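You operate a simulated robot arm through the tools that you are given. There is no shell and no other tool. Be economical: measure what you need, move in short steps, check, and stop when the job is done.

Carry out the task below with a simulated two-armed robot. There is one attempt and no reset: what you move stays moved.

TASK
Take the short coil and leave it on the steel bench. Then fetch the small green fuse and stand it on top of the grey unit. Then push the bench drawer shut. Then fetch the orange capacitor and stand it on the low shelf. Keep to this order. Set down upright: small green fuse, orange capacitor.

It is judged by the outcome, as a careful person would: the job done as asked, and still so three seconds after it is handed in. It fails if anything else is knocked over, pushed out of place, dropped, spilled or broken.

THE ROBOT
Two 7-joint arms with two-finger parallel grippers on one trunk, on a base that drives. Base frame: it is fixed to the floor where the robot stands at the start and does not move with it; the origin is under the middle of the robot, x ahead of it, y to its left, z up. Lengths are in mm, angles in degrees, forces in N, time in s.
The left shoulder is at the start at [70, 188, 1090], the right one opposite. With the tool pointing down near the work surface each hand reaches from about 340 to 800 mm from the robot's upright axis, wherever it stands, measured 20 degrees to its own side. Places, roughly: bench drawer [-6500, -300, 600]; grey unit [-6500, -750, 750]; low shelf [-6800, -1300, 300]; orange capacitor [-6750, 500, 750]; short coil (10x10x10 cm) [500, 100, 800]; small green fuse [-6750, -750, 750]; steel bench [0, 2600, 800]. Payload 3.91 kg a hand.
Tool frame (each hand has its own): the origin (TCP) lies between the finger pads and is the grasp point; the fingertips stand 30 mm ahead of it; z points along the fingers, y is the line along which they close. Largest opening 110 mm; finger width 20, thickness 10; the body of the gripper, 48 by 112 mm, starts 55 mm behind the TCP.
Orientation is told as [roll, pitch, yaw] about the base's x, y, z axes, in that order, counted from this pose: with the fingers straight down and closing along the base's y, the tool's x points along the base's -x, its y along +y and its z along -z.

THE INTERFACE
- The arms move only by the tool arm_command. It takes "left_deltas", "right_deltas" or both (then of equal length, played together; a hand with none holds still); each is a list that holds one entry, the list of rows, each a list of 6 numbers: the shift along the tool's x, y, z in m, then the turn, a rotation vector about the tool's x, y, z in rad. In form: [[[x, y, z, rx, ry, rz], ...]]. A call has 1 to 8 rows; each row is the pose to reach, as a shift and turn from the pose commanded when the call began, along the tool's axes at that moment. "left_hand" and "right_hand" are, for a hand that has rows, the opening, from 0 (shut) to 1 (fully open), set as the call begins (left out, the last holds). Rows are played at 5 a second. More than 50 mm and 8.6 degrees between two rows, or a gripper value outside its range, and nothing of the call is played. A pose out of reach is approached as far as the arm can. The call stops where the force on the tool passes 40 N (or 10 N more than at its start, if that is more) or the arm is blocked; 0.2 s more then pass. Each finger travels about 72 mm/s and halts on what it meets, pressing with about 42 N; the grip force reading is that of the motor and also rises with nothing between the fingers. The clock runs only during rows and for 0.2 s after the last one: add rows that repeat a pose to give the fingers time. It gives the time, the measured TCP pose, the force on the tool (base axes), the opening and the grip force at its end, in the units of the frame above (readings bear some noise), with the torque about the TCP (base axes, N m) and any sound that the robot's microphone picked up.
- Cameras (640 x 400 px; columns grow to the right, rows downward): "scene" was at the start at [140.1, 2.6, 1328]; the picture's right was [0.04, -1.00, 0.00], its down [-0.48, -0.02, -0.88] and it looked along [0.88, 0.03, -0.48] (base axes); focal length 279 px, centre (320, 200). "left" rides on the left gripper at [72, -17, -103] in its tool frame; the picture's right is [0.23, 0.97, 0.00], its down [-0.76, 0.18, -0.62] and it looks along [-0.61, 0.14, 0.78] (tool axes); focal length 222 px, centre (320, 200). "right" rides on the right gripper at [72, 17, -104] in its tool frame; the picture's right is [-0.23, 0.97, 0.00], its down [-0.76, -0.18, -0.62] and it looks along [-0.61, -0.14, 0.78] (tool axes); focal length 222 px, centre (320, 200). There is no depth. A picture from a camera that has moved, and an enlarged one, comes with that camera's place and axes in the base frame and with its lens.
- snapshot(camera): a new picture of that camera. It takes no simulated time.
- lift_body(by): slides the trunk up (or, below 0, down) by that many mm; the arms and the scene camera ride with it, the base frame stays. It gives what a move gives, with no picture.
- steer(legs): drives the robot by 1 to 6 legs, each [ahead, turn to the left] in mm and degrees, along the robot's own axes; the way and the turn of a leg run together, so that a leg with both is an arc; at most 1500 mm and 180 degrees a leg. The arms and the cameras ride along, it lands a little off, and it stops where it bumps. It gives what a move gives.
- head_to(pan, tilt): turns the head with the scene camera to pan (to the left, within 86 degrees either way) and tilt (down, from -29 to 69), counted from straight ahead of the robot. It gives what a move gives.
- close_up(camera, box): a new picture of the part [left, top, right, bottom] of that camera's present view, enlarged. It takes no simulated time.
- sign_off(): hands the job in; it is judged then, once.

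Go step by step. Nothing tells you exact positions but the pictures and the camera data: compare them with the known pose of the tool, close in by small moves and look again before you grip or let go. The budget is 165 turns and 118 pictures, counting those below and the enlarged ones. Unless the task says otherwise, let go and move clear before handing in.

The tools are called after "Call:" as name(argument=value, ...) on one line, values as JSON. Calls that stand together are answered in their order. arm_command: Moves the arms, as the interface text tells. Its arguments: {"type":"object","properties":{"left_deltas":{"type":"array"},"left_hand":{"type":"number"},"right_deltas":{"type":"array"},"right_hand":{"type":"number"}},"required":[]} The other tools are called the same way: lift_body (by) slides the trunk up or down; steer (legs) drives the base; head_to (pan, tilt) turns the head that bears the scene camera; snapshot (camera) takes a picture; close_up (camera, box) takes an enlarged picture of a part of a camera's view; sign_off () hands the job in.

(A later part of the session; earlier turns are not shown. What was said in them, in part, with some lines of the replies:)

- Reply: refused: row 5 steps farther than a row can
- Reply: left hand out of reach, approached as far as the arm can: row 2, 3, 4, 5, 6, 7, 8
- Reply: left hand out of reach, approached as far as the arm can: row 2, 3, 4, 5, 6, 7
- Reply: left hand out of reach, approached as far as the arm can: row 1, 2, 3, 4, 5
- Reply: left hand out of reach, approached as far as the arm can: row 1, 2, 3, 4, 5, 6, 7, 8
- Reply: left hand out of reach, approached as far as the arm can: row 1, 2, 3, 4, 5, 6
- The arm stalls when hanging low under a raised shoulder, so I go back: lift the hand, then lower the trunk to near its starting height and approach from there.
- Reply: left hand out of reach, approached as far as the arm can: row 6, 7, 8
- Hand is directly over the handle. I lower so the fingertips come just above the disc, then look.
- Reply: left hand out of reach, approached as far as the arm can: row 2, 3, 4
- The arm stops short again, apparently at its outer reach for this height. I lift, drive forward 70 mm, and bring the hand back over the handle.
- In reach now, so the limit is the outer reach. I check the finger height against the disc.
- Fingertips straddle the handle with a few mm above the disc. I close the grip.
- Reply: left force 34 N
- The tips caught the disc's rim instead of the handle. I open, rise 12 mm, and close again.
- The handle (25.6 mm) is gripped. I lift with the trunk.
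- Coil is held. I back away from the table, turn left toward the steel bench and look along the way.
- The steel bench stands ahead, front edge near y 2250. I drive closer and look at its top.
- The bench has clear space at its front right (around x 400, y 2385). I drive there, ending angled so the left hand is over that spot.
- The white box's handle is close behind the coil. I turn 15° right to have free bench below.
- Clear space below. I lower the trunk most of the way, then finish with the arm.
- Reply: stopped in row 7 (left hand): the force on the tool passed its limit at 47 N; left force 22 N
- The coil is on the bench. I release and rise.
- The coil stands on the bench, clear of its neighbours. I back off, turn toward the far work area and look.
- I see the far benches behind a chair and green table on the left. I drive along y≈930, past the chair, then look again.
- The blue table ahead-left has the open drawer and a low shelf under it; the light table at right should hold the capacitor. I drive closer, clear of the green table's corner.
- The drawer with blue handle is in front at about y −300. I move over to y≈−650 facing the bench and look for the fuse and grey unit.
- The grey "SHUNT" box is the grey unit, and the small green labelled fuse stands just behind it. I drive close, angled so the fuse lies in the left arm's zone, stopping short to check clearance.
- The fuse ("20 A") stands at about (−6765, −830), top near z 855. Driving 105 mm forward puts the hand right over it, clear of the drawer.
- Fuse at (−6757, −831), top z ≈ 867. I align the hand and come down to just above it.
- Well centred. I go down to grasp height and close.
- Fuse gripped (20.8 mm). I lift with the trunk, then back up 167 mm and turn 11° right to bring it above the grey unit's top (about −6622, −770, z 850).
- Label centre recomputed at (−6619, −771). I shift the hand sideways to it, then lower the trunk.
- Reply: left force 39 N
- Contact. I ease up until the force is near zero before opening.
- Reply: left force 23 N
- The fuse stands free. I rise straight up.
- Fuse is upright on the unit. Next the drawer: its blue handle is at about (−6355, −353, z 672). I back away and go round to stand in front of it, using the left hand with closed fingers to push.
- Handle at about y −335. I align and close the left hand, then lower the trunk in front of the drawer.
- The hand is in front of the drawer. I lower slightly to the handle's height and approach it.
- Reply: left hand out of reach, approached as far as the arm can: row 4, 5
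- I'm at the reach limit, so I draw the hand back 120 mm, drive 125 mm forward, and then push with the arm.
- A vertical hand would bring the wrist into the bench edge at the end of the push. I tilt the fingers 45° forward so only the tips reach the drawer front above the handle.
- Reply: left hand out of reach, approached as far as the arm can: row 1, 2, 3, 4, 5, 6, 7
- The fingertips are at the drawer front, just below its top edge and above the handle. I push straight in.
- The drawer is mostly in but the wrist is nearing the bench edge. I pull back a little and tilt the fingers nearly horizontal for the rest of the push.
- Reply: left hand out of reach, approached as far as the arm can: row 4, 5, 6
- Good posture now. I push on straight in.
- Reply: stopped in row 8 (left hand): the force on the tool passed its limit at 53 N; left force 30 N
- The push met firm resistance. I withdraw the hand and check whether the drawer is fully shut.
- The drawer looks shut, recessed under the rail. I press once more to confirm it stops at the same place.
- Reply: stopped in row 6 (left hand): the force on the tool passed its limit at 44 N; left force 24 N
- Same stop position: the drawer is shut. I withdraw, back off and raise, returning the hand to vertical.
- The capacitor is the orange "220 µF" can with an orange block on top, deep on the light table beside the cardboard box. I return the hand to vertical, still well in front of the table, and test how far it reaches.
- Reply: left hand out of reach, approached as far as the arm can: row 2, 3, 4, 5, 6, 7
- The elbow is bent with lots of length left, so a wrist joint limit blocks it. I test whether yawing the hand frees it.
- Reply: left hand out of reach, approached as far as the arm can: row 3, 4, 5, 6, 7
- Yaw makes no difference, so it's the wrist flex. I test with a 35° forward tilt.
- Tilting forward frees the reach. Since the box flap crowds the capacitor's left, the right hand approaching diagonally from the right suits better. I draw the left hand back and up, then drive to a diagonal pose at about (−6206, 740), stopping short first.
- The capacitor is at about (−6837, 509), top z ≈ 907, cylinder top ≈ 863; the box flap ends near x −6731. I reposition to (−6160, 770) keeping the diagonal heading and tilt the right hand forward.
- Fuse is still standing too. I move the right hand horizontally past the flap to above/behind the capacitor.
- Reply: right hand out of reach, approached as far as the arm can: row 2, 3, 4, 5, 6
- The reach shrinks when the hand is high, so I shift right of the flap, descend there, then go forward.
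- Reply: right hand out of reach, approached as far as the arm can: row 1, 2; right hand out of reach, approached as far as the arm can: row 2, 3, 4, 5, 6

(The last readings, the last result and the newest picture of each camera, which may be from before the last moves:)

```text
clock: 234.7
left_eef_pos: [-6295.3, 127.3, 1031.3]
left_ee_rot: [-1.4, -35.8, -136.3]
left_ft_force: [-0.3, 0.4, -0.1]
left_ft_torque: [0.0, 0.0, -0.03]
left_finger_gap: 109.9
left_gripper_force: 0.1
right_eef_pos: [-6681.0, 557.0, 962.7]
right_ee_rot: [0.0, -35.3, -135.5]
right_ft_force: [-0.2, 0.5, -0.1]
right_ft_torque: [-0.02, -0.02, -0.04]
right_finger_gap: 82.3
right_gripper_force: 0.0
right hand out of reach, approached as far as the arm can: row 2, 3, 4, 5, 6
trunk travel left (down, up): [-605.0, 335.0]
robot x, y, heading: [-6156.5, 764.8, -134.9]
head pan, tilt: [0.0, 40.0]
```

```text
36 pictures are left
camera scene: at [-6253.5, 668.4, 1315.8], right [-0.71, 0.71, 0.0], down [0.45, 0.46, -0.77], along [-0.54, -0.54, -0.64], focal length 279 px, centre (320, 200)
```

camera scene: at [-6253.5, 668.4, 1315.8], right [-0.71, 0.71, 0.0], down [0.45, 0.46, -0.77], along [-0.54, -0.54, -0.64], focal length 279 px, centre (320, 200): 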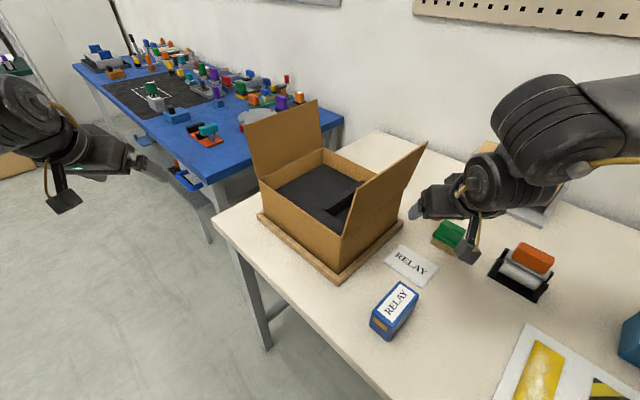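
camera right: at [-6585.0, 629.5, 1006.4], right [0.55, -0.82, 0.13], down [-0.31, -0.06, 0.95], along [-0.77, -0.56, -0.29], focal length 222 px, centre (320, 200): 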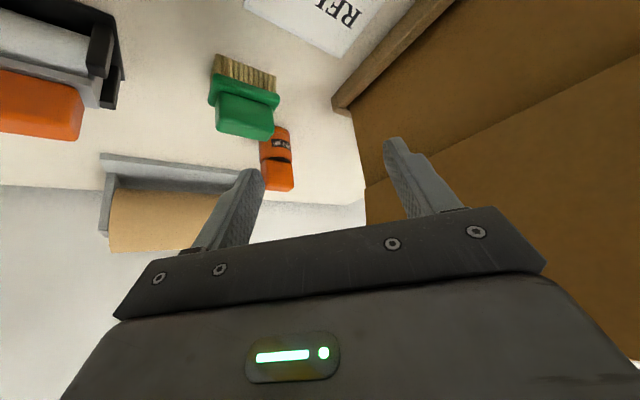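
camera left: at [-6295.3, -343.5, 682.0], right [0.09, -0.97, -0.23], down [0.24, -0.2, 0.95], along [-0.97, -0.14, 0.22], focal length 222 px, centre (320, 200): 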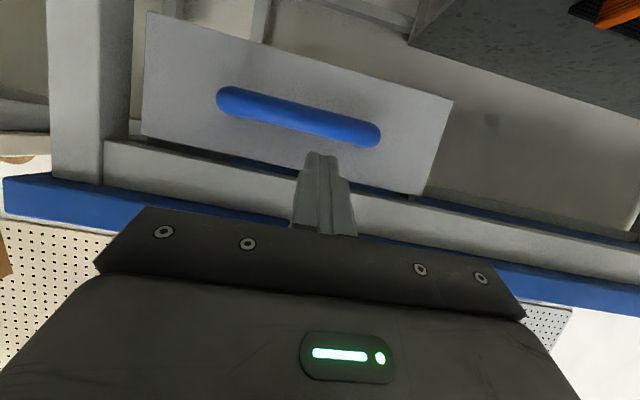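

The limit turns out to be lateral: the hand works better farther out to its side. I move it 190 mm outward, then turn the base 11° left so the capacitor falls in that zone.

Call:
arm_command(right_deltas=[[[0, -0.045, -0.003, 0, 0, 0], [0, -0.09, -0.006, 0, 0, 0], [0, -0.135, -0.008, 0, 0, 0], [0, -0.175, -0.008, 0, 0, 0], [0, -0.19, -0.008, 0, 0, 0]]])

Call:
snapshot(camera="scene")

```text
clock: 235.9
left_eef_pos: [-6294.5, 127.7, 1031.8]
left_ee_rot: [-1.4, -35.8, -136.2]
left_ft_force: [-0.1, -0.2, 0.2]
left_ft_torque: [-0.01, 0.0, 0.02]
left_finger_gap: 110.0
left_gripper_force: 0.2
right_eef_pos: [-6689.6, 632.5, 957.2]
right_ee_rot: [0.1, -35.2, -135.3]
right_ft_force: [-0.1, 0.0, -0.3]
right_ft_torque: [0.01, 0.01, 0.04]
right_finger_gap: 82.4
right_gripper_force: 0.0
right hand out of reach, approached as far as the arm can: row 1, 2, 3, 4, 5
trunk travel left (down, up): [-605.0, 335.0]
robot x, y, heading: [-6157.2, 766.0, -134.7]
head pan, tilt: [0.0, 40.0]
```

```text
35 pictures are left
camera scene: at [-6253.0, 669.4, 1315.9], right [-0.71, 0.71, 0.0], down [0.45, 0.45, -0.77], along [-0.54, -0.54, -0.64], focal length 279 px, centre (320, 200)
```

scene: 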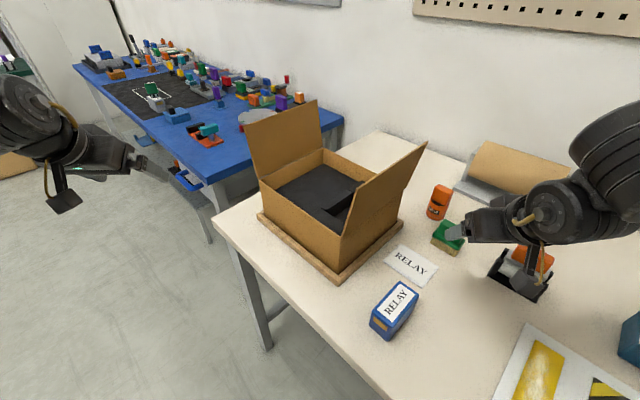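

The right arm is stuck at its own limits, while the left arm has proven reach with this tilt. I lift the right hand clear, and go round so the left hand can approach from the front-right.

Call:
arm_command(right_deltas=[[[-0.016, 0.008, -0.038, 0, 0, 0], [-0.032, 0.016, -0.075, 0, 0, 0], [-0.048, 0.024, -0.113, 0, 0, 0], [-0.064, 0.033, -0.15, 0, 0, 0], [-0.08, 0.042, -0.188, 0, 0, 0], [-0.1, 0.042, -0.215, 0, 0, 0], [-0.12, 0.042, -0.24, 0, 0, 0]]])

Call:
steer(legs=[[-330, 0], [0, -38], [270, 0]])

Call:
head_to(pan=15, tilt=42)

Call:
snapshot(camera="scene")

```text
clock: 237.5
left_eef_pos: [-6295.5, 128.0, 1032.0]
left_ee_rot: [-1.5, -35.9, -136.1]
left_ft_force: [1.0, -0.8, 0.5]
left_ft_torque: [0.01, 0.02, 0.01]
left_finger_gap: 110.1
left_gripper_force: 0.1
right_eef_pos: [-6598.8, 628.9, 1188.6]
right_ee_rot: [0.1, -35.1, -135.3]
right_ft_force: [-0.1, -0.3, 0.3]
right_ft_torque: [0.0, 0.0, 0.02]
right_finger_gap: 82.2
right_gripper_force: 0.0
right hand out of reach, approached as far as the arm can: row 5, 6, 7
trunk travel left (down, up): [-605.0, 335.0]
robot x, y, heading: [-6157.9, 762.9, -134.8]
head pan, tilt: [0.0, 40.0]
```

```text
clock: 242.9
left_eef_pos: [-6677.3, 535.5, 1031.9]
left_ee_rot: [-1.5, -35.7, -172.9]
left_ft_force: [0.2, -0.6, 0.0]
left_ft_torque: [0.02, 0.03, 0.0]
left_finger_gap: 109.9
left_gripper_force: 0.0
right_eef_pos: [-6621.8, 1119.4, 1188.5]
right_ee_rot: [0.0, -35.3, -172.0]
right_ft_force: [-0.1, 0.6, -0.6]
right_ft_torque: [-0.03, -0.02, 0.02]
right_finger_gap: 82.4
right_gripper_force: 0.1
trunk travel left (down, up): [-605.0, 335.0]
robot x, y, heading: [-6184.0, 961.1, -171.5]
head pan, tilt: [0.0, 40.0]
```

```text
clock: 243.7
left_eef_pos: [-6677.3, 535.6, 1030.4]
left_ee_rot: [-1.4, -35.8, -172.9]
left_ft_force: [-0.1, 0.1, -0.3]
left_ft_torque: [0.01, 0.02, 0.02]
left_finger_gap: 109.7
left_gripper_force: 0.0
right_eef_pos: [-6619.8, 1119.1, 1187.9]
right_ee_rot: [0.2, -35.1, -172.0]
right_ft_force: [-0.1, 1.0, 0.3]
right_ft_torque: [0.0, -0.01, 0.02]
right_finger_gap: 82.5
right_gripper_force: 0.0
trunk travel left (down, up): [-605.0, 335.0]
robot x, y, heading: [-6184.7, 962.3, -171.7]
head pan, tilt: [15.0, 42.0]
```

```text
34 pictures are left
camera scene: at [-6312.1, 921.9, 1312.9], right [-0.4, 0.92, 0.0], down [0.61, 0.26, -0.74], along [-0.68, -0.29, -0.67], focal length 279 px, centre (320, 200)
```

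scene: 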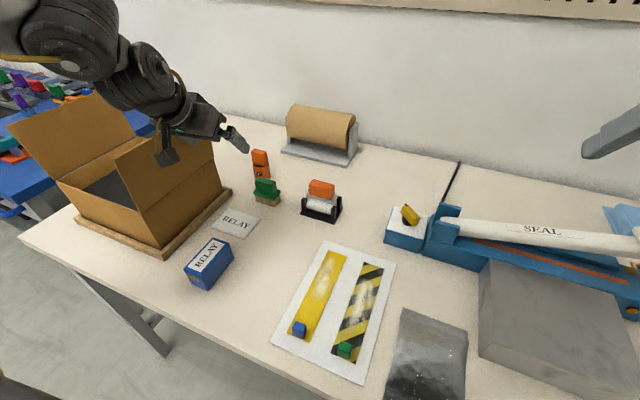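

The left hand is beside the flap, capacitor ahead. I shift slightly right, yaw the hand 15° and advance to a pre-grasp point behind the capacitor.

Call:
arm_command(left_deltas=[[[0.0025, -0.0248, -0.0018, -0.07, 0, -0.1], [0.0025, -0.0248, -0.0018, -0.149, 0, -0.213], [-0.0073, -0.021, 0.0316, -0.149, 0, -0.213], [-0.017, -0.017, 0.065, -0.149, 0, -0.213], [-0.0268, -0.013, 0.0985, -0.149, 0, -0.213], [-0.0366, -0.0091, 0.1319, -0.149, 0, -0.213], [-0.0366, -0.0091, 0.1319, -0.149, 0, -0.213]]], left_hand=0.75)

Call:
snapshot(camera="left")

Call:
snapshot(camera="scene")

```text
clock: 245.3
left_eef_pos: [-6787.1, 533.7, 947.5]
left_ee_rot: [-1.7, -35.4, -157.9]
left_ft_force: [0.2, 0.3, -1.1]
left_ft_torque: [0.01, -0.01, 0.01]
left_finger_gap: 82.4
left_gripper_force: 0.0
left hand out of reach, approached as far as the arm can: row 2
right_eef_pos: [-6619.5, 1119.2, 1189.3]
right_ee_rot: [0.0, -35.3, -172.1]
right_ft_force: [0.2, 0.2, 0.6]
right_ft_torque: [-0.04, 0.01, 0.0]
right_finger_gap: 82.5
right_gripper_force: 0.0
trunk travel left (down, up): [-605.0, 335.0]
robot x, y, heading: [-6187.7, 963.3, -171.7]
head pan, tilt: [15.0, 42.0]
```

```text
33 pictures are left
camera left: at [-6681.6, 592.1, 988.4], right [0.52, -0.84, -0.16], down [-0.17, -0.28, 0.95], along [-0.84, -0.47, -0.29], focal length 222 px, centre (320, 200)
```

left: 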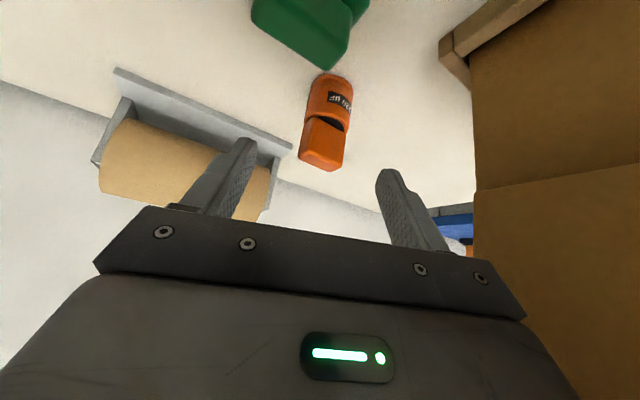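

```text
32 pictures are left
camera scene: at [-6311.1, 922.1, 1313.1], right [-0.4, 0.92, 0.0], down [0.61, 0.26, -0.74], along [-0.68, -0.29, -0.67], focal length 279 px, centre (320, 200)
```

scene: 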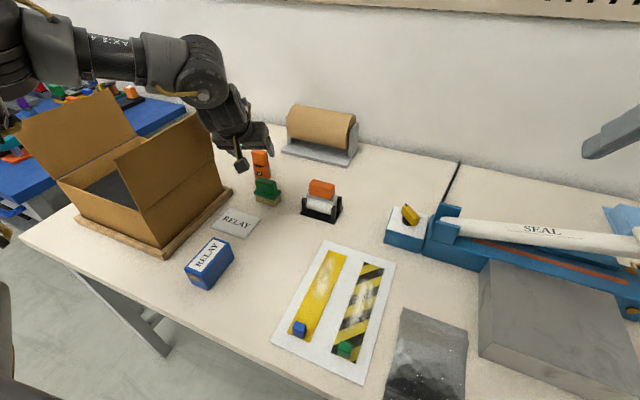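

Capacitor refined to (−6832, 514). I advance along the tool axis, stopping 25 mm short to check.

Call:
arm_command(left_deltas=[[[0.004, 0.0005, 0.025, 0, 0, 0], [0.007, 0.001, 0.05, 0, 0, 0], [0.009, 0.001, 0.075, 0, 0, 0], [0.009, 0.001, 0.075, 0, 0, 0]]])

Call:
snapshot(camera="left")

```text
clock: 246.3
left_eef_pos: [-6818.9, 520.8, 880.7]
left_ee_rot: [-1.8, -35.5, -157.8]
left_ft_force: [-0.1, 0.0, -0.7]
left_ft_torque: [-0.04, 0.05, 0.01]
left_finger_gap: 82.5
left_gripper_force: 0.1
right_eef_pos: [-6620.4, 1120.6, 1188.7]
right_ee_rot: [0.1, -35.2, -172.0]
right_ft_force: [0.0, 0.6, -0.9]
right_ft_torque: [0.02, -0.02, -0.02]
right_finger_gap: 82.4
right_gripper_force: 0.0
trunk travel left (down, up): [-605.0, 335.0]
robot x, y, heading: [-6186.1, 962.4, -171.6]
head pan, tilt: [15.0, 42.0]
```

```text
31 pictures are left
camera left: at [-6714.3, 578.7, 923.0], right [0.52, -0.84, -0.16], down [-0.17, -0.28, 0.95], along [-0.84, -0.47, -0.29], focal length 222 px, centre (320, 200)
```

left: 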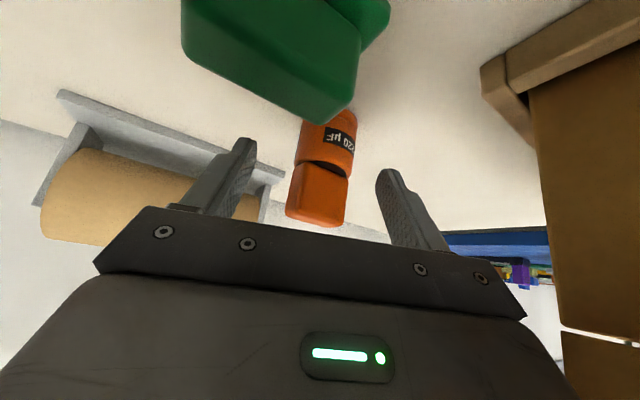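

Nearly there and centred; I advance the last bit and close.

Call:
arm_command(left_deltas=[[[-0.001, 0.0025, 0.012, 0, 0, 0], [-0.001, 0.0025, 0.023, 0, 0, 0], [-0.001, 0.0025, 0.023, 0, 0, 0]]])

Call:
snapshot(camera="left")

```text
clock: 247.1
left_eef_pos: [-6820.5, 508.4, 868.8]
left_ee_rot: [-1.8, -35.5, -158.0]
left_ft_force: [-0.4, -0.2, -0.2]
left_ft_torque: [0.01, 0.04, 0.02]
left_finger_gap: 82.6
left_gripper_force: 0.0
left hand out of reach, approached as far as the arm can: row 1, 2, 3
right_eef_pos: [-6621.0, 1121.0, 1188.5]
right_ee_rot: [0.1, -35.2, -171.9]
right_ft_force: [1.0, 0.2, 0.3]
right_ft_torque: [0.01, 0.01, 0.0]
right_finger_gap: 82.2
right_gripper_force: 0.0
trunk travel left (down, up): [-605.0, 335.0]
robot x, y, heading: [-6184.3, 962.6, -171.5]
head pan, tilt: [15.0, 42.0]
```

```text
30 pictures are left
camera left: at [-6714.8, 565.4, 910.8], right [0.52, -0.84, -0.16], down [-0.17, -0.28, 0.94], along [-0.84, -0.47, -0.29], focal length 222 px, centre (320, 200)
```

left: 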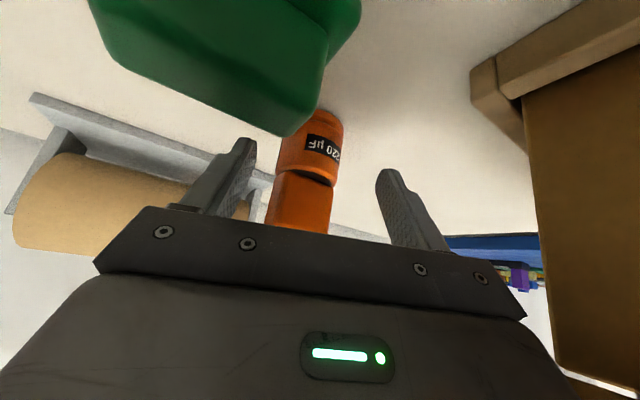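

I hit the reach limit and slid sideways a bit. I retreat along the approach line, drive 40 mm closer and re-approach.

Call:
arm_command(left_deltas=[[[0.003, -0.001, -0.03, 0, 0, 0], [0.012, -0.001, -0.06, 0, 0, 0], [0.028, -0.0005, -0.0715, 0, 0, 0], [0.028, -0.0005, -0.0715, 0, 0, 0]]])

Call:
steer(legs=[[42, 0]])

Call:
snapshot(camera="left")

```text
clock: 248.1
left_eef_pos: [-6757.3, 530.4, 911.1]
left_ee_rot: [-1.6, -35.4, -157.8]
left_ft_force: [-0.3, -0.1, 1.1]
left_ft_torque: [-0.03, 0.01, -0.03]
left_finger_gap: 82.4
left_gripper_force: 0.1
right_eef_pos: [-6620.4, 1118.7, 1187.4]
right_ee_rot: [0.0, -35.2, -172.1]
right_ft_force: [0.2, -0.3, 0.1]
right_ft_torque: [-0.02, -0.05, 0.01]
right_finger_gap: 82.8
right_gripper_force: 0.1
trunk travel left (down, up): [-605.0, 335.0]
robot x, y, heading: [-6187.2, 961.6, -171.7]
head pan, tilt: [15.0, 42.0]
```

```text
clock: 249.0
left_eef_pos: [-6796.7, 525.8, 912.9]
left_ee_rot: [-1.8, -35.7, -158.0]
left_ft_force: [0.6, -0.6, 0.6]
left_ft_torque: [0.0, 0.02, 0.0]
left_finger_gap: 82.2
left_gripper_force: 0.0
right_eef_pos: [-6657.4, 1114.2, 1189.5]
right_ee_rot: [0.2, -35.5, -172.0]
right_ft_force: [1.1, -0.7, 0.4]
right_ft_torque: [0.0, 0.03, 0.0]
right_finger_gap: 82.4
right_gripper_force: 0.1
trunk travel left (down, up): [-605.0, 335.0]
robot x, y, heading: [-6225.3, 959.0, -171.8]
head pan, tilt: [15.0, 42.0]
```

```text
29 pictures are left
camera left: at [-6691.9, 583.4, 954.7], right [0.52, -0.84, -0.16], down [-0.17, -0.28, 0.95], along [-0.84, -0.47, -0.28], focal length 222 px, centre (320, 200)
```

left: 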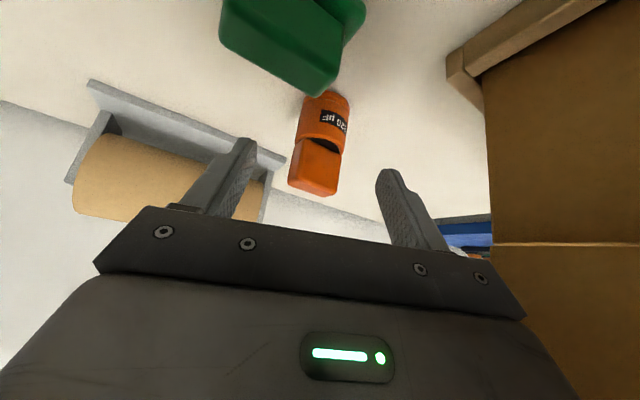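

Call:
arm_command(left_deltas=[[[0, -0.001, 0.02, 0, 0, 0], [-0.001, -0.001, 0.04, 0, 0, 0], [-0.002, -0.001, 0.055, 0, 0, 0], [-0.0026, -0.001, 0.064, 0, 0, 0], [-0.0026, -0.001, 0.064, 0, 0, 0]]])

Call:
snapshot(camera="left")

```text
clock: 250.2
left_eef_pos: [-6836.5, 511.9, 859.6]
left_ee_rot: [-1.7, -35.4, -157.9]
left_ft_force: [0.1, 0.2, 0.6]
left_ft_torque: [0.0, 0.02, -0.01]
left_finger_gap: 82.6
left_gripper_force: 0.1
right_eef_pos: [-6661.5, 1113.2, 1187.5]
right_ee_rot: [0.1, -35.2, -172.0]
right_ft_force: [0.4, 0.1, 0.6]
right_ft_torque: [-0.01, -0.01, 0.0]
right_finger_gap: 82.7
right_gripper_force: 0.1
trunk travel left (down, up): [-605.0, 335.0]
robot x, y, heading: [-6228.4, 955.9, -171.7]
head pan, tilt: [15.0, 42.0]
```

```text
28 pictures are left
camera left: at [-6731.6, 569.7, 902.3], right [0.52, -0.84, -0.15], down [-0.17, -0.28, 0.94], along [-0.84, -0.47, -0.29], focal length 222 px, centre (320, 200)
```

left: 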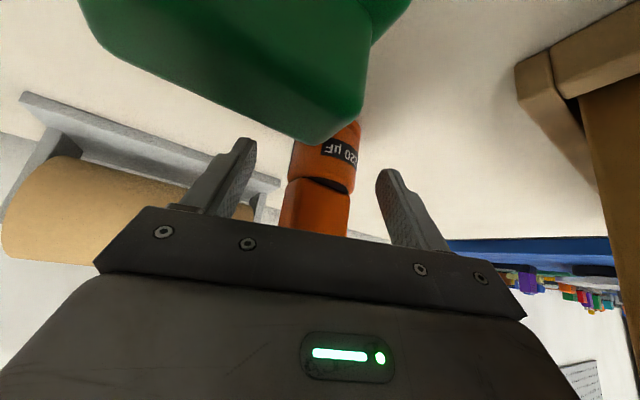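

Centred between the fingers. I close.

Call:
arm_command(left_deltas=[[[0, 0, 0, 0, 0, 0], [0, 0, 0, 0, 0, 0], [0, 0, 0, 0, 0, 0], [0, 0, 0, 0, 0, 0], [0, 0, 0, 0, 0, 0]]], left_hand=0)

Call:
snapshot(camera="left")

```text
clock: 251.4
left_eef_pos: [-6835.2, 512.4, 860.7]
left_ee_rot: [-1.7, -35.5, -157.8]
left_ft_force: [0.3, 0.9, 0.2]
left_ft_torque: [-0.02, 0.01, 0.02]
left_finger_gap: 45.8
left_gripper_force: 42.3
right_eef_pos: [-6661.9, 1113.9, 1188.8]
right_ee_rot: [0.1, -35.3, -172.1]
right_ft_force: [0.5, -0.5, 0.8]
right_ft_torque: [-0.03, 0.01, -0.01]
right_finger_gap: 82.4
right_gripper_force: 0.0
trunk travel left (down, up): [-605.0, 335.0]
robot x, y, heading: [-6226.6, 956.3, -171.5]
head pan, tilt: [15.0, 42.0]
```

```text
27 pictures are left
camera left: at [-6731.2, 569.9, 902.6], right [0.52, -0.84, -0.15], down [-0.17, -0.28, 0.94], along [-0.84, -0.47, -0.29], focal length 222 px, centre (320, 200)
```

left: 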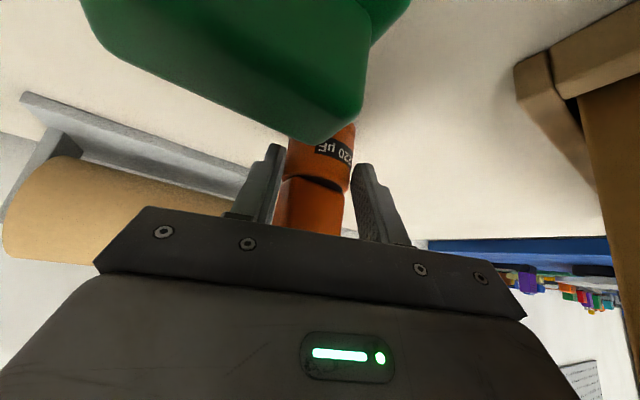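

Capacitor gripped (45.8 mm). I lift it straight up by 290 mm with the trunk, above the flap, and check.

Call:
lift_body(by=300)

Call:
snapshot(camera="scene")

Call:
snapshot(camera="left")

```text
clock: 254.4
left_eef_pos: [-6836.1, 511.5, 1160.7]
left_ee_rot: [-1.7, -35.4, -157.9]
left_ft_force: [-1.3, 0.1, -2.2]
left_ft_torque: [0.04, -0.02, 0.05]
left_finger_gap: 45.7
left_gripper_force: 42.7
right_eef_pos: [-6661.6, 1113.5, 1488.7]
right_ee_rot: [0.0, -35.2, -172.0]
right_ft_force: [-0.4, 0.9, -0.2]
right_ft_torque: [-0.01, 0.02, -0.01]
right_finger_gap: 82.3
right_gripper_force: 0.0
trunk travel left (down, up): [-905.0, 35.0]
robot x, y, heading: [-6228.1, 956.8, -171.5]
head pan, tilt: [15.0, 42.0]
```

```text
26 pictures are left
camera scene: at [-6353.5, 915.6, 1612.8], right [-0.4, 0.92, 0.0], down [0.61, 0.27, -0.74], along [-0.68, -0.29, -0.67], focal length 279 px, centre (320, 200)
```

scene: 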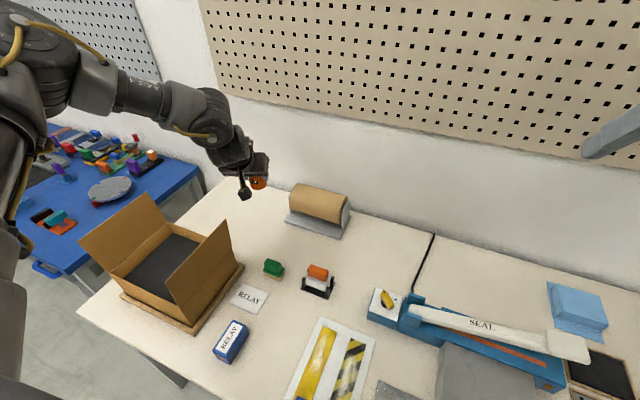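

```text
25 pictures are left
camera left: at [-6731.5, 569.7, 1202.3], right [0.52, -0.84, -0.15], down [-0.17, -0.28, 0.94], along [-0.84, -0.47, -0.29], focal length 222 px, centre (320, 200)
```

left: 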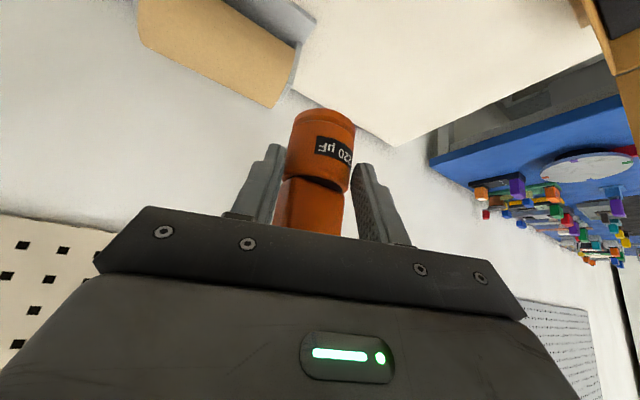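

Held securely and nothing else moved. I back away, travel to the shelf side of the blue bench and face it.

Call:
steer(legs=[[-690, 0], [0, 81.5], [1020, 0], [1000, 0], [0, -90]])

Call:
head_to(pan=20, tilt=42)

Call:
snapshot(camera="scene")

```text
clock: 275.3
left_eef_pos: [-6076.0, -1391.1, 1160.5]
left_ee_rot: [-1.6, -35.5, -161.7]
left_ft_force: [0.7, 0.0, -2.1]
left_ft_torque: [0.02, -0.02, 0.02]
left_finger_gap: 44.3
left_gripper_force: 42.2
right_eef_pos: [-5858.7, -803.1, 1489.8]
right_ee_rot: [0.1, -35.3, -175.8]
right_ft_force: [0.2, -0.7, -0.8]
right_ft_torque: [-0.01, 0.0, -0.01]
right_finger_gap: 82.5
right_gripper_force: 0.1
trunk travel left (down, up): [-905.0, 35.0]
robot x, y, heading: [-5438.1, -987.5, -175.5]
head pan, tilt: [15.0, 42.0]
```

```text
clock: 276.0
left_eef_pos: [-6075.0, -1390.6, 1161.1]
left_ee_rot: [-1.7, -35.4, -161.7]
left_ft_force: [-0.1, 0.2, -2.4]
left_ft_torque: [-0.01, -0.05, -0.04]
left_finger_gap: 43.9
left_gripper_force: 41.9
right_eef_pos: [-5859.7, -801.5, 1489.3]
right_ee_rot: [0.1, -35.3, -175.9]
right_ft_force: [0.1, 0.2, -0.2]
right_ft_torque: [0.0, -0.01, 0.0]
right_finger_gap: 82.5
right_gripper_force: 0.0
trunk travel left (down, up): [-905.0, 35.0]
robot x, y, heading: [-5437.8, -988.6, -175.4]
head pan, tilt: [20.0, 42.0]
```

```text
24 pictures are left
camera scene: at [-5562.7, -1026.7, 1612.9], right [-0.41, 0.91, 0.0], down [0.61, 0.28, -0.74], along [-0.68, -0.31, -0.67], focal length 279 px, centre (320, 200)
```

scene: 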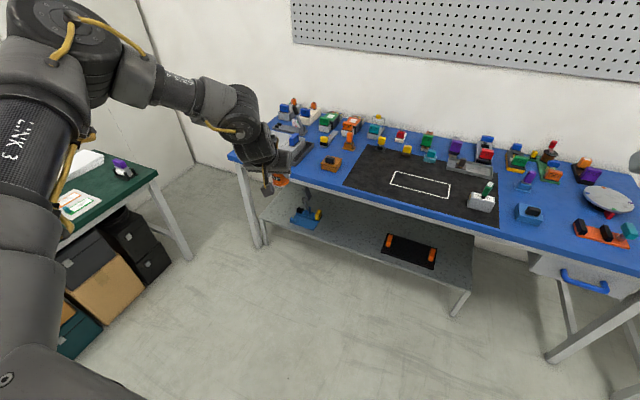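

Drawer shut and fuse standing. I retract the right hand, straighten the heading and lower the trunk for the shelf.

Call:
arm_command(right_deltas=[[[0.033, 0, -0.023, 0, 0, 0], [0.066, 0, -0.046, 0, 0, 0], [0.098, 0, -0.069, 0, 0, 0]]])

Call:
steer(legs=[[0, -5]])

Call:
lift_body(by=-700)

Call:
snapshot(camera="left")

Call:
snapshot(camera="scene")

```text
clock: 276.8
left_eef_pos: [-6072.1, -1390.2, 1160.8]
left_ee_rot: [-1.7, -35.5, -161.7]
left_ft_force: [0.2, -0.1, -1.8]
left_ft_torque: [0.01, -0.02, 0.01]
left_finger_gap: 44.3
left_gripper_force: 41.8
right_eef_pos: [-5744.0, -798.8, 1503.5]
right_ee_rot: [0.1, -35.3, -175.9]
right_ft_force: [-0.1, -0.3, -0.1]
right_ft_torque: [0.02, 0.02, 0.0]
right_finger_gap: 82.6
right_gripper_force: 0.0
right hand out of reach, approached as far as the arm can: row 3
trunk travel left (down, up): [-905.0, 35.0]
robot x, y, heading: [-5436.7, -987.3, -175.5]
head pan, tilt: [20.0, 42.0]
```

```text
clock: 277.7
left_eef_pos: [-6108.6, -1334.6, 1158.3]
left_ee_rot: [-1.9, -35.4, -166.6]
left_ft_force: [0.4, -0.3, -3.0]
left_ft_torque: [0.01, -0.03, 0.01]
left_finger_gap: 44.1
left_gripper_force: 42.2
right_eef_pos: [-5730.6, -777.9, 1502.9]
right_ee_rot: [-0.2, -35.0, 179.4]
right_ft_force: [-0.4, -1.0, -0.1]
right_ft_torque: [0.04, 0.0, -0.05]
right_finger_gap: 82.3
right_gripper_force: 0.1
trunk travel left (down, up): [-905.0, 35.0]
robot x, y, heading: [-5438.6, -987.0, 179.4]
head pan, tilt: [20.0, 42.0]
```

```text
refused: -700 is not a number from -400 to 400
```

```text
23 pictures are left
camera left: at [-5995.8, -1295.2, 1200.8], right [0.39, -0.91, -0.16], down [-0.21, -0.25, 0.94], along [-0.9, -0.33, -0.29], focal length 222 px, centre (320, 200)
```

left: 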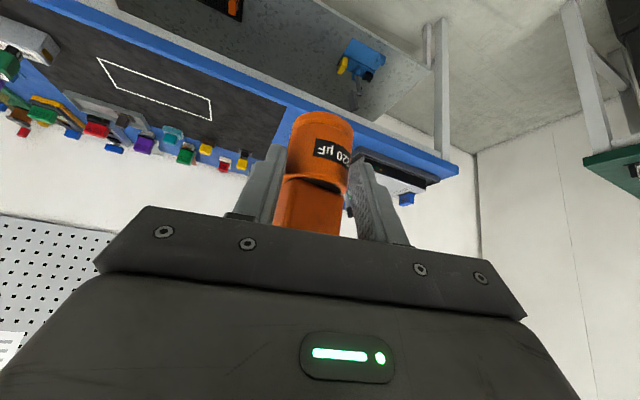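

```text
22 pictures are left
camera scene: at [-5566.9, -1020.0, 1612.7], right [-0.33, 0.94, 0.0], down [0.63, 0.23, -0.74], along [-0.7, -0.25, -0.67], focal length 279 px, centre (320, 200)
```

scene: 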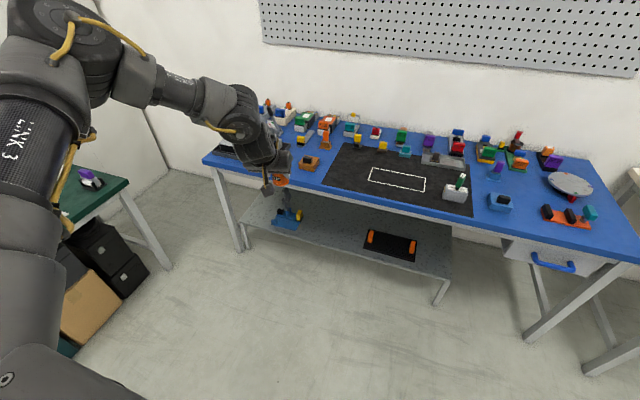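

The lift is limited to 400 per call; I lower in two steps.

Call:
lift_body(by=-400)

Call:
lift_body(by=-310)

Call:
head_to(pan=25, tilt=20)

Call:
snapshot(camera="scene")

```text
clock: 281.5
left_eef_pos: [-6107.4, -1333.0, 759.4]
left_ee_rot: [-1.6, -35.3, -166.8]
left_ft_force: [0.1, -0.8, -2.0]
left_ft_torque: [0.01, -0.03, 0.04]
left_finger_gap: 44.0
left_gripper_force: 42.0
right_eef_pos: [-5728.7, -771.0, 1102.7]
right_ee_rot: [0.1, -35.2, 179.1]
right_ft_force: [0.3, 0.5, 0.8]
right_ft_torque: [0.0, 0.02, 0.01]
right_finger_gap: 82.7
right_gripper_force: 0.1
trunk travel left (down, up): [-505.0, 435.0]
robot x, y, heading: [-5432.8, -987.1, 179.4]
head pan, tilt: [20.0, 42.0]
```

```text
clock: 284.6
left_eef_pos: [-6106.1, -1332.7, 450.7]
left_ee_rot: [-1.6, -35.4, -166.8]
left_ft_force: [-0.1, -0.2, -1.3]
left_ft_torque: [0.05, -0.06, 0.03]
left_finger_gap: 43.8
left_gripper_force: 42.0
right_eef_pos: [-5728.9, -772.7, 793.4]
right_ee_rot: [0.1, -35.2, 179.1]
right_ft_force: [-0.2, 0.3, -0.5]
right_ft_torque: [0.03, 0.02, -0.01]
right_finger_gap: 82.4
right_gripper_force: 0.1
trunk travel left (down, up): [-195.0, 745.0]
robot x, y, heading: [-5436.4, -987.8, 179.3]
head pan, tilt: [20.0, 42.0]
```

```text
clock: 285.5
left_eef_pos: [-6106.6, -1333.7, 450.5]
left_ee_rot: [-1.6, -35.4, -166.9]
left_ft_force: [0.1, 0.2, -1.9]
left_ft_torque: [0.0, -0.04, 0.0]
left_finger_gap: 43.6
left_gripper_force: 41.9
right_eef_pos: [-5729.4, -772.4, 792.1]
right_ee_rot: [0.1, -35.2, 179.1]
right_ft_force: [-0.5, 0.4, -0.5]
right_ft_torque: [-0.01, -0.01, 0.01]
right_finger_gap: 82.4
right_gripper_force: 0.1
trunk travel left (down, up): [-195.0, 745.0]
robot x, y, heading: [-5439.2, -983.9, 179.6]
head pan, tilt: [25.0, 20.0]
```

```text
21 pictures are left
camera scene: at [-5571.3, -1025.7, 937.2], right [-0.41, 0.91, 0.0], down [0.31, 0.14, -0.94], along [-0.86, -0.39, -0.34], focal length 279 px, centre (320, 200)
```

scene: 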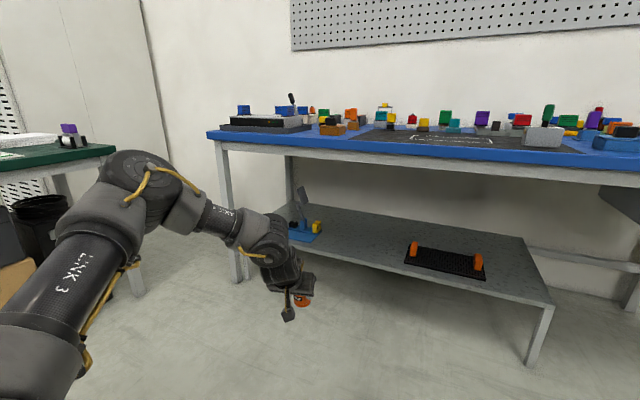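

Shelf front edge is at about x −6525, z ≈ 291; the apron's underside near z 695. I'll place at x ≈ −6595, y ≈ −1330. I lower a bit more before entering and drive in most of the way.

Call:
lift_body(by=-62)

Call:
steer(legs=[[400, 0]])

Call:
snapshot(camera="scene")

Call:
snapshot(camera="left")

```text
clock: 286.5
left_eef_pos: [-6106.5, -1331.7, 387.8]
left_ee_rot: [-1.6, -35.4, -166.8]
left_ft_force: [0.3, 0.5, -1.1]
left_ft_torque: [0.02, -0.05, 0.01]
left_finger_gap: 43.6
left_gripper_force: 42.0
right_eef_pos: [-5728.6, -773.9, 730.4]
right_ee_rot: [0.0, -35.2, 179.2]
right_ft_force: [0.1, -0.1, 0.4]
right_ft_torque: [0.03, 0.0, -0.01]
right_finger_gap: 82.6
right_gripper_force: 0.1
trunk travel left (down, up): [-133.0, 807.0]
robot x, y, heading: [-5436.6, -983.8, 179.2]
head pan, tilt: [25.0, 20.0]
```

```text
clock: 289.0
left_eef_pos: [-6509.3, -1328.3, 388.0]
left_ee_rot: [-1.6, -35.4, -166.8]
left_ft_force: [-0.2, -0.4, -0.4]
left_ft_torque: [0.05, -0.03, 0.02]
left_finger_gap: 43.8
left_gripper_force: 42.5
right_eef_pos: [-6131.5, -768.3, 730.6]
right_ee_rot: [0.0, -35.2, 179.2]
right_ft_force: [0.1, -0.4, -1.0]
right_ft_torque: [-0.01, 0.03, -0.03]
right_finger_gap: 82.2
right_gripper_force: 0.2
trunk travel left (down, up): [-133.0, 807.0]
robot x, y, heading: [-5835.1, -982.5, 179.5]
head pan, tilt: [25.0, 20.0]
```

```text
20 pictures are left
camera scene: at [-5973.9, -1021.6, 875.2], right [-0.41, 0.91, 0.0], down [0.31, 0.14, -0.94], along [-0.86, -0.39, -0.34], focal length 279 px, centre (320, 200)
```

scene: 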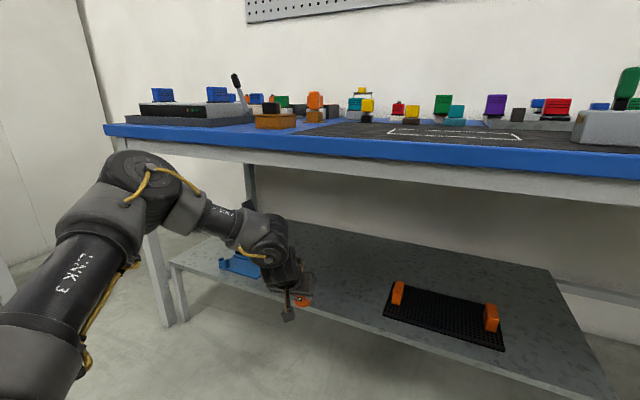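

```text
19 pictures are left
camera left: at [-6397.3, -1287.2, 430.2], right [0.39, -0.91, -0.15], down [-0.21, -0.25, 0.94], along [-0.9, -0.33, -0.29], focal length 222 px, centre (320, 200)
```

left: 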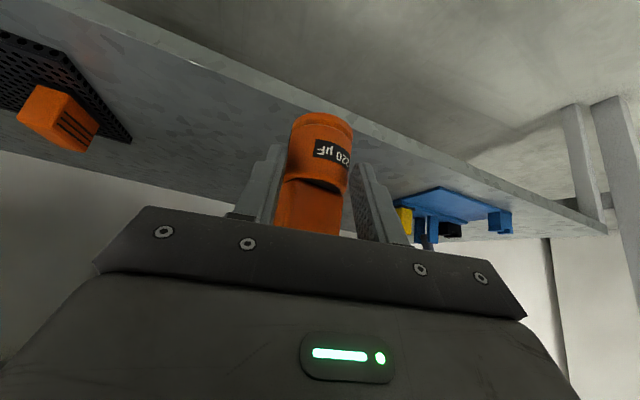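

The shelf edge works out nearer x −6550, so I'll place at x ≈ −6622. I lower 20 mm for headroom and drive in.

Call:
lift_body(by=-20)

Call:
steer(legs=[[110, 0]])

Call:
snapshot(camera="scene")

Call:
snapshot(camera="left")

```text
clock: 289.7
left_eef_pos: [-6509.0, -1328.4, 368.9]
left_ee_rot: [-1.6, -35.5, -166.8]
left_ft_force: [0.2, 0.1, -1.2]
left_ft_torque: [0.01, -0.06, -0.01]
left_finger_gap: 43.9
left_gripper_force: 41.5
right_eef_pos: [-6130.2, -768.7, 710.4]
right_ee_rot: [0.0, -35.2, 179.0]
right_ft_force: [-0.5, 0.9, 0.2]
right_ft_torque: [0.0, 0.05, 0.0]
right_finger_gap: 82.8
right_gripper_force: 0.2
trunk travel left (down, up): [-113.0, 827.0]
robot x, y, heading: [-5836.9, -983.6, 179.6]
head pan, tilt: [25.0, 20.0]
```

```text
clock: 290.9
left_eef_pos: [-6622.9, -1327.8, 367.4]
left_ee_rot: [-1.5, -35.5, -166.8]
left_ft_force: [0.8, -0.4, -1.0]
left_ft_torque: [0.0, -0.05, 0.03]
left_finger_gap: 43.7
left_gripper_force: 41.9
right_eef_pos: [-6244.3, -767.1, 710.6]
right_ee_rot: [0.1, -35.2, 179.1]
right_ft_force: [-1.0, -0.2, -0.6]
right_ft_torque: [0.0, 0.0, 0.0]
right_finger_gap: 82.2
right_gripper_force: 0.1
trunk travel left (down, up): [-113.0, 827.0]
robot x, y, heading: [-5951.2, -981.1, 179.6]
head pan, tilt: [25.0, 20.0]
```

```text
18 pictures are left
camera scene: at [-6087.5, -1020.4, 855.2], right [-0.41, 0.91, 0.0], down [0.31, 0.14, -0.94], along [-0.86, -0.39, -0.34], focal length 279 px, centre (320, 200)
```

scene: 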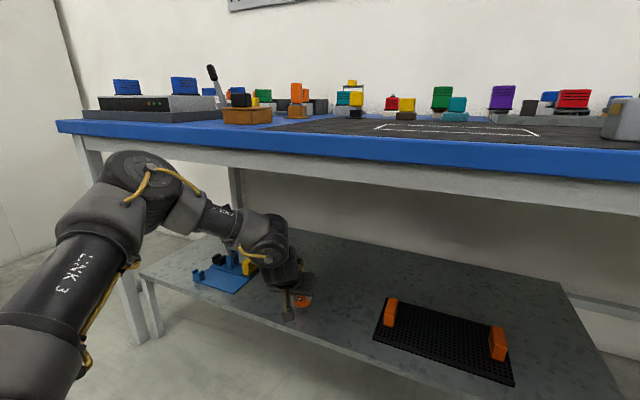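

```text
17 pictures are left
camera left: at [-6510.9, -1285.8, 410.1], right [0.39, -0.91, -0.15], down [-0.21, -0.25, 0.94], along [-0.9, -0.33, -0.29], focal length 222 px, centre (320, 200)
```

left: 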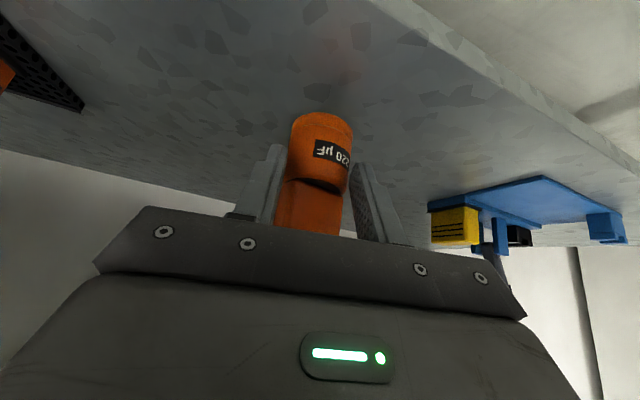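

Call:
close_up(camera="scene", box=[250, 240, 350, 330])

```text
4.44 times, centred on (300, 285) of scene
camera zoom: at [-6087.5, -1020.4, 855.2], right [-0.41, 0.91, 0.0], down [0.31, 0.14, -0.94], along [-0.86, -0.39, -0.34], focal length 1239 px, centre (409, -178)
```

zoom: 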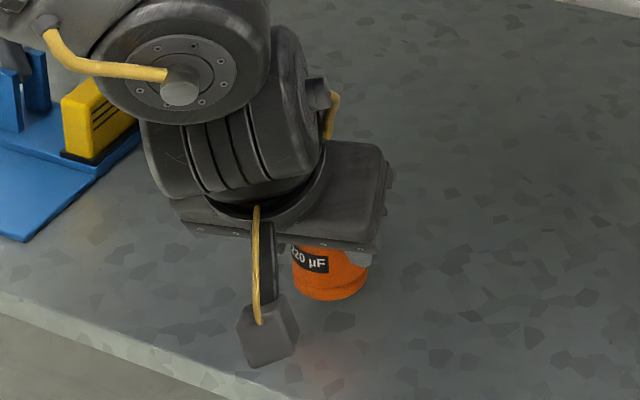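

Cap hangs upright over clear shelf. I lower straight down in small steps until contact.

Call:
arm_command(left_deltas=[[[0.0046, 0, 0.0065, 0, 0, 0], [0.0081, 0, 0.0114, 0, 0, 0], [0.0104, 0, 0.0147, 0, 0, 0], [0.0116, 0, 0.0163, 0, 0, 0], [0.0128, 0, 0.0179, 0, 0, 0], [0.0139, 0, 0.0196, 0, 0, 0], [0.0151, 0, 0.0212, 0, 0, 0], [0.0162, 0, 0.0228, 0, 0, 0]]])

```text
clock: 292.7
left_eef_pos: [-6621.4, -1326.3, 350.8]
left_ee_rot: [-1.9, -35.9, -166.7]
left_ft_force: [-5.7, 6.7, 26.7]
left_ft_torque: [0.0, 0.78, -0.18]
left_finger_gap: 43.8
left_gripper_force: 42.8
left hand out of reach, approached as far as the arm can: row 6, 7, 8
right_eef_pos: [-6243.1, -765.4, 712.1]
right_ee_rot: [0.2, -35.5, 179.0]
right_ft_force: [-0.3, -0.3, 0.4]
right_ft_torque: [0.01, 0.01, 0.01]
right_finger_gap: 82.4
right_gripper_force: 0.1
trunk travel left (down, up): [-113.0, 827.0]
robot x, y, heading: [-5951.4, -978.4, 179.1]
head pan, tilt: [25.0, 20.0]
```

Contact. I ease upward a few mm to relieve the force.

Call:
arm_command(left_deltas=[[[-0.0017, 0, -0.0024, 0, 0, 0], [-0.003, 0, -0.0042, 0, 0, 0]]])

Call:
close_up(camera="scene", box=[250, 240, 350, 330])

```text
clock: 293.3
left_eef_pos: [-6620.3, -1329.1, 350.5]
left_ee_rot: [-1.5, -35.3, -167.0]
left_ft_force: [-1.2, 5.4, 11.9]
left_ft_torque: [0.06, 0.64, -0.2]
left_finger_gap: 43.5
left_gripper_force: 41.8
right_eef_pos: [-6242.9, -767.1, 709.9]
right_ee_rot: [0.3, -35.3, 179.1]
right_ft_force: [-0.6, 0.0, 0.1]
right_ft_torque: [0.06, -0.01, 0.01]
right_finger_gap: 82.7
right_gripper_force: 0.2
trunk travel left (down, up): [-113.0, 827.0]
robot x, y, heading: [-5949.9, -980.3, 179.5]
head pan, tilt: [25.0, 20.0]
```

```text
4.44 times, centred on (300, 285) of scene
camera zoom: at [-6086.0, -1019.5, 855.3], right [-0.41, 0.91, 0.0], down [0.31, 0.14, -0.94], along [-0.86, -0.39, -0.34], focal length 1239 px, centre (409, -178)
```

zoom: 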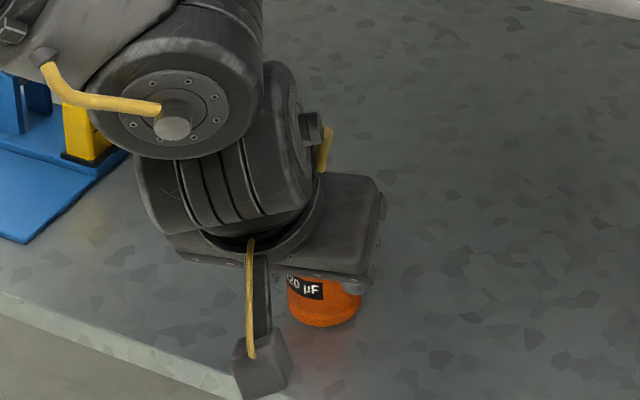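

Call:
arm_command(left_deltas=[[[-0.0005, 0.0005, -0.0008, 0, 0, 0], [-0.001, 0.001, -0.0014, 0, 0, 0]]])

```text
clock: 293.9
left_eef_pos: [-6618.2, -1331.5, 349.5]
left_ee_rot: [-1.5, -35.2, -166.9]
left_ft_force: [-0.5, -0.6, 0.4]
left_ft_torque: [-0.01, -0.03, 0.03]
left_finger_gap: 43.3
left_gripper_force: 42.5
right_eef_pos: [-6244.4, -766.2, 710.4]
right_ee_rot: [0.1, -35.2, 179.0]
right_ft_force: [-0.2, 0.0, -0.2]
right_ft_torque: [0.03, 0.0, 0.02]
right_finger_gap: 82.4
right_gripper_force: 0.0
trunk travel left (down, up): [-113.0, 827.0]
robot x, y, heading: [-5952.6, -977.6, 179.7]
head pan, tilt: [25.0, 20.0]
```

Force is now near zero with the base touching. I open the fingers.

Call:
arm_command(left_deltas=[[[0, 0, 0, 0, 0, 0], [0, 0, 0, 0, 0, 0], [0, 0, 0, 0, 0, 0], [0, 0, 0, 0, 0, 0]]], left_hand=0.8)

Call:
snapshot(camera="left")

```text
clock: 294.9
left_eef_pos: [-6620.6, -1329.3, 352.9]
left_ee_rot: [-1.6, -35.4, -166.9]
left_ft_force: [0.2, -0.8, -0.5]
left_ft_torque: [-0.01, 0.02, 0.0]
left_finger_gap: 87.6
left_gripper_force: 0.0
right_eef_pos: [-6245.4, -767.4, 710.1]
right_ee_rot: [0.0, -35.2, 179.1]
right_ft_force: [-0.3, -0.7, 0.4]
right_ft_torque: [0.0, 0.03, 0.0]
right_finger_gap: 82.4
right_gripper_force: 0.1
trunk travel left (down, up): [-113.0, 827.0]
robot x, y, heading: [-5953.5, -983.0, 179.4]
head pan, tilt: [25.0, 20.0]
```

```text
14 pictures are left
camera left: at [-6507.5, -1288.8, 394.5], right [0.39, -0.91, -0.15], down [-0.21, -0.25, 0.94], along [-0.9, -0.33, -0.29], focal length 222 px, centre (320, 200)
```

left: 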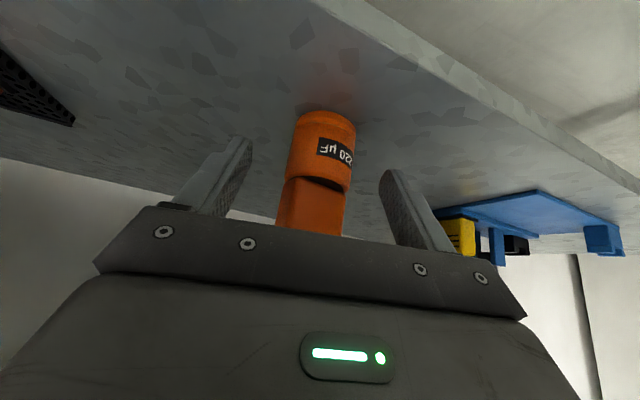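

The capacitor stands free. I retreat horizontally along the finger direction, then back out.

Call:
arm_command(left_deltas=[[[0.016, 0, -0.0116, 0, 0, 0], [0.0326, 0, -0.0232, 0, 0, 0], [0.049, 0, -0.035, 0, 0, 0], [0.065, 0, -0.0464, 0, 0, 0]]])

Call:
snapshot(camera="left")

```text
clock: 295.9
left_eef_pos: [-6539.9, -1311.3, 351.4]
left_ee_rot: [-1.7, -35.4, -166.7]
left_ft_force: [-0.2, 0.5, 0.6]
left_ft_torque: [0.0, 0.04, -0.01]
left_finger_gap: 87.8
left_gripper_force: 0.0
right_eef_pos: [-6244.1, -766.9, 710.7]
right_ee_rot: [0.2, -35.3, 179.1]
right_ft_force: [0.9, 0.8, -0.5]
right_ft_torque: [-0.04, -0.03, 0.01]
right_finger_gap: 82.3
right_gripper_force: 0.0
trunk travel left (down, up): [-113.0, 827.0]
robot x, y, heading: [-5950.0, -981.1, 179.5]
head pan, tilt: [25.0, 20.0]
```

```text
13 pictures are left
camera left: at [-6427.7, -1271.4, 394.1], right [0.39, -0.91, -0.15], down [-0.21, -0.25, 0.94], along [-0.9, -0.33, -0.29], focal length 222 px, centre (320, 200)
```

left: 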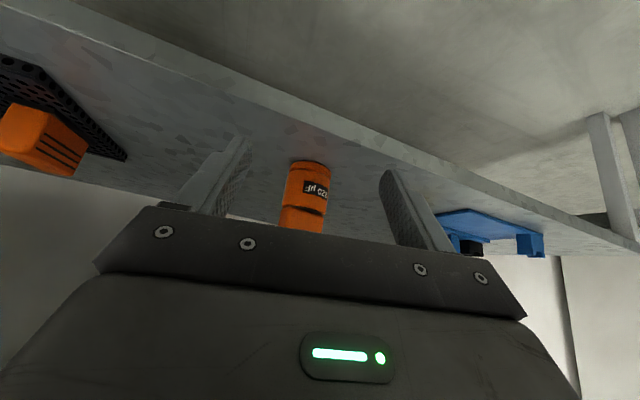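

Free of the capacitor, which stands. I reverse out and take a final look.

Call:
steer(legs=[[-450, 0]])

Call:
lift_body(by=400)

Call:
head_to(pan=22, tilt=32)

Call:
snapshot(camera="scene")

```text
clock: 298.6
left_eef_pos: [-6088.3, -1311.2, 352.3]
left_ee_rot: [-1.6, -35.4, -168.0]
left_ft_force: [0.1, 0.2, -0.1]
left_ft_torque: [0.0, -0.01, -0.01]
left_finger_gap: 88.0
left_gripper_force: 0.1
right_eef_pos: [-5780.3, -771.0, 711.1]
right_ee_rot: [0.1, -35.3, 177.9]
right_ft_force: [-0.6, -0.5, 0.4]
right_ft_torque: [0.02, 0.0, -0.01]
right_finger_gap: 82.4
right_gripper_force: 0.1
trunk travel left (down, up): [-113.0, 827.0]
robot x, y, heading: [-5493.1, -991.9, 178.1]
head pan, tilt: [25.0, 20.0]
```

```text
clock: 302.5
left_eef_pos: [-6087.9, -1310.1, 752.3]
left_ee_rot: [-1.7, -35.4, -168.0]
left_ft_force: [-0.9, 0.1, -0.7]
left_ft_torque: [-0.01, 0.04, 0.02]
left_finger_gap: 88.0
left_gripper_force: 0.1
right_eef_pos: [-5779.9, -770.9, 1110.8]
right_ee_rot: [0.0, -35.2, 178.0]
right_ft_force: [-0.2, 0.0, -0.3]
right_ft_torque: [0.02, 0.03, 0.0]
right_finger_gap: 82.5
right_gripper_force: 0.0
trunk travel left (down, up): [-513.0, 427.0]
robot x, y, heading: [-5490.1, -991.8, 178.0]
head pan, tilt: [25.0, 20.0]
```

```text
clock: 303.2
left_eef_pos: [-6088.0, -1309.8, 752.1]
left_ee_rot: [-1.5, -35.4, -168.0]
left_ft_force: [-0.7, 0.4, 0.0]
left_ft_torque: [0.0, 0.02, -0.02]
left_finger_gap: 88.0
left_gripper_force: 0.1
right_eef_pos: [-5780.6, -770.5, 1109.9]
right_ee_rot: [0.1, -35.3, 177.8]
right_ft_force: [0.5, -0.1, 0.3]
right_ft_torque: [-0.05, -0.01, 0.0]
right_finger_gap: 82.7
right_gripper_force: 0.1
trunk travel left (down, up): [-513.0, 427.0]
robot x, y, heading: [-5489.1, -990.7, 178.0]
head pan, tilt: [22.0, 32.0]
```

```text
12 pictures are left
camera scene: at [-5627.0, -1021.4, 1236.1], right [-0.35, 0.94, 0.0], down [0.5, 0.18, -0.85], along [-0.8, -0.29, -0.53], focal length 279 px, centre (320, 200)
```

scene: 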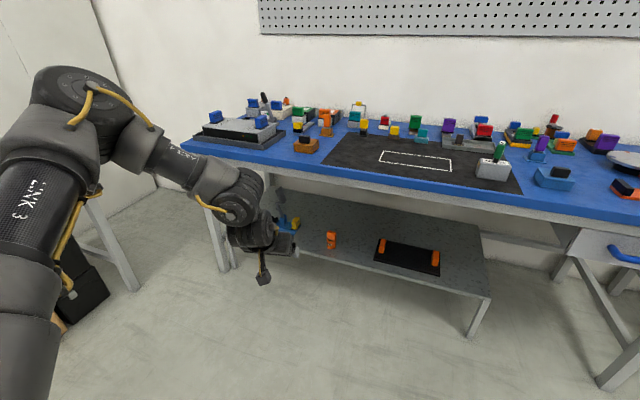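

Call:
close_up(camera="scene", box=[260, 130, 640, 330])

```text
1.68 times, centred on (450, 230) of scene
camera zoom: at [-5627.0, -1021.4, 1236.1], right [-0.35, 0.94, 0.0], down [0.5, 0.18, -0.85], along [-0.8, -0.29, -0.53], focal length 469 px, centre (101, 150)
```

zoom: 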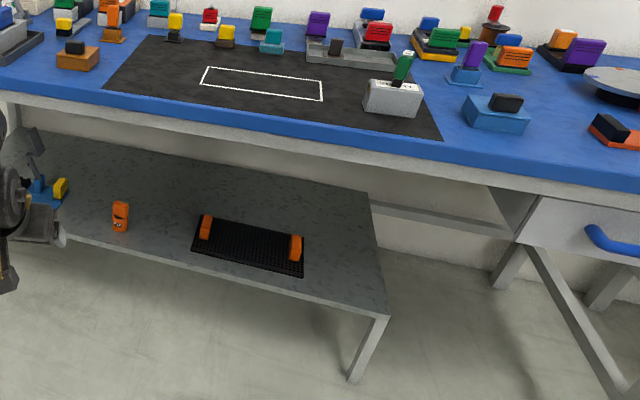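

The capacitor stands upright on the low shelf, the fuse stands on the grey unit, the drawer is shut, and the hands are clear. I hand the job in.

Call:
sign_off()

```text
The job is handed in.
```

I did all four jobs in the order you gave, let go of everything and moved the hands clear before handing in:

- **Short coil:** it is on the steel bench. It shifted slightly as I let go, but stayed upright and clear of the things around it.
- **Small green fuse:** it stands upright on top of the grey unit.
- **Bench drawer:** it is shut; I pressed it a second time and it stopped at the same place.
- **Orange capacitor:** it stands upright on the low shelf.

The fuse, drawer and capacitor were still in place in my last picture. The coil I last saw right after I set it down. I saw nothing else knocked over or moved.
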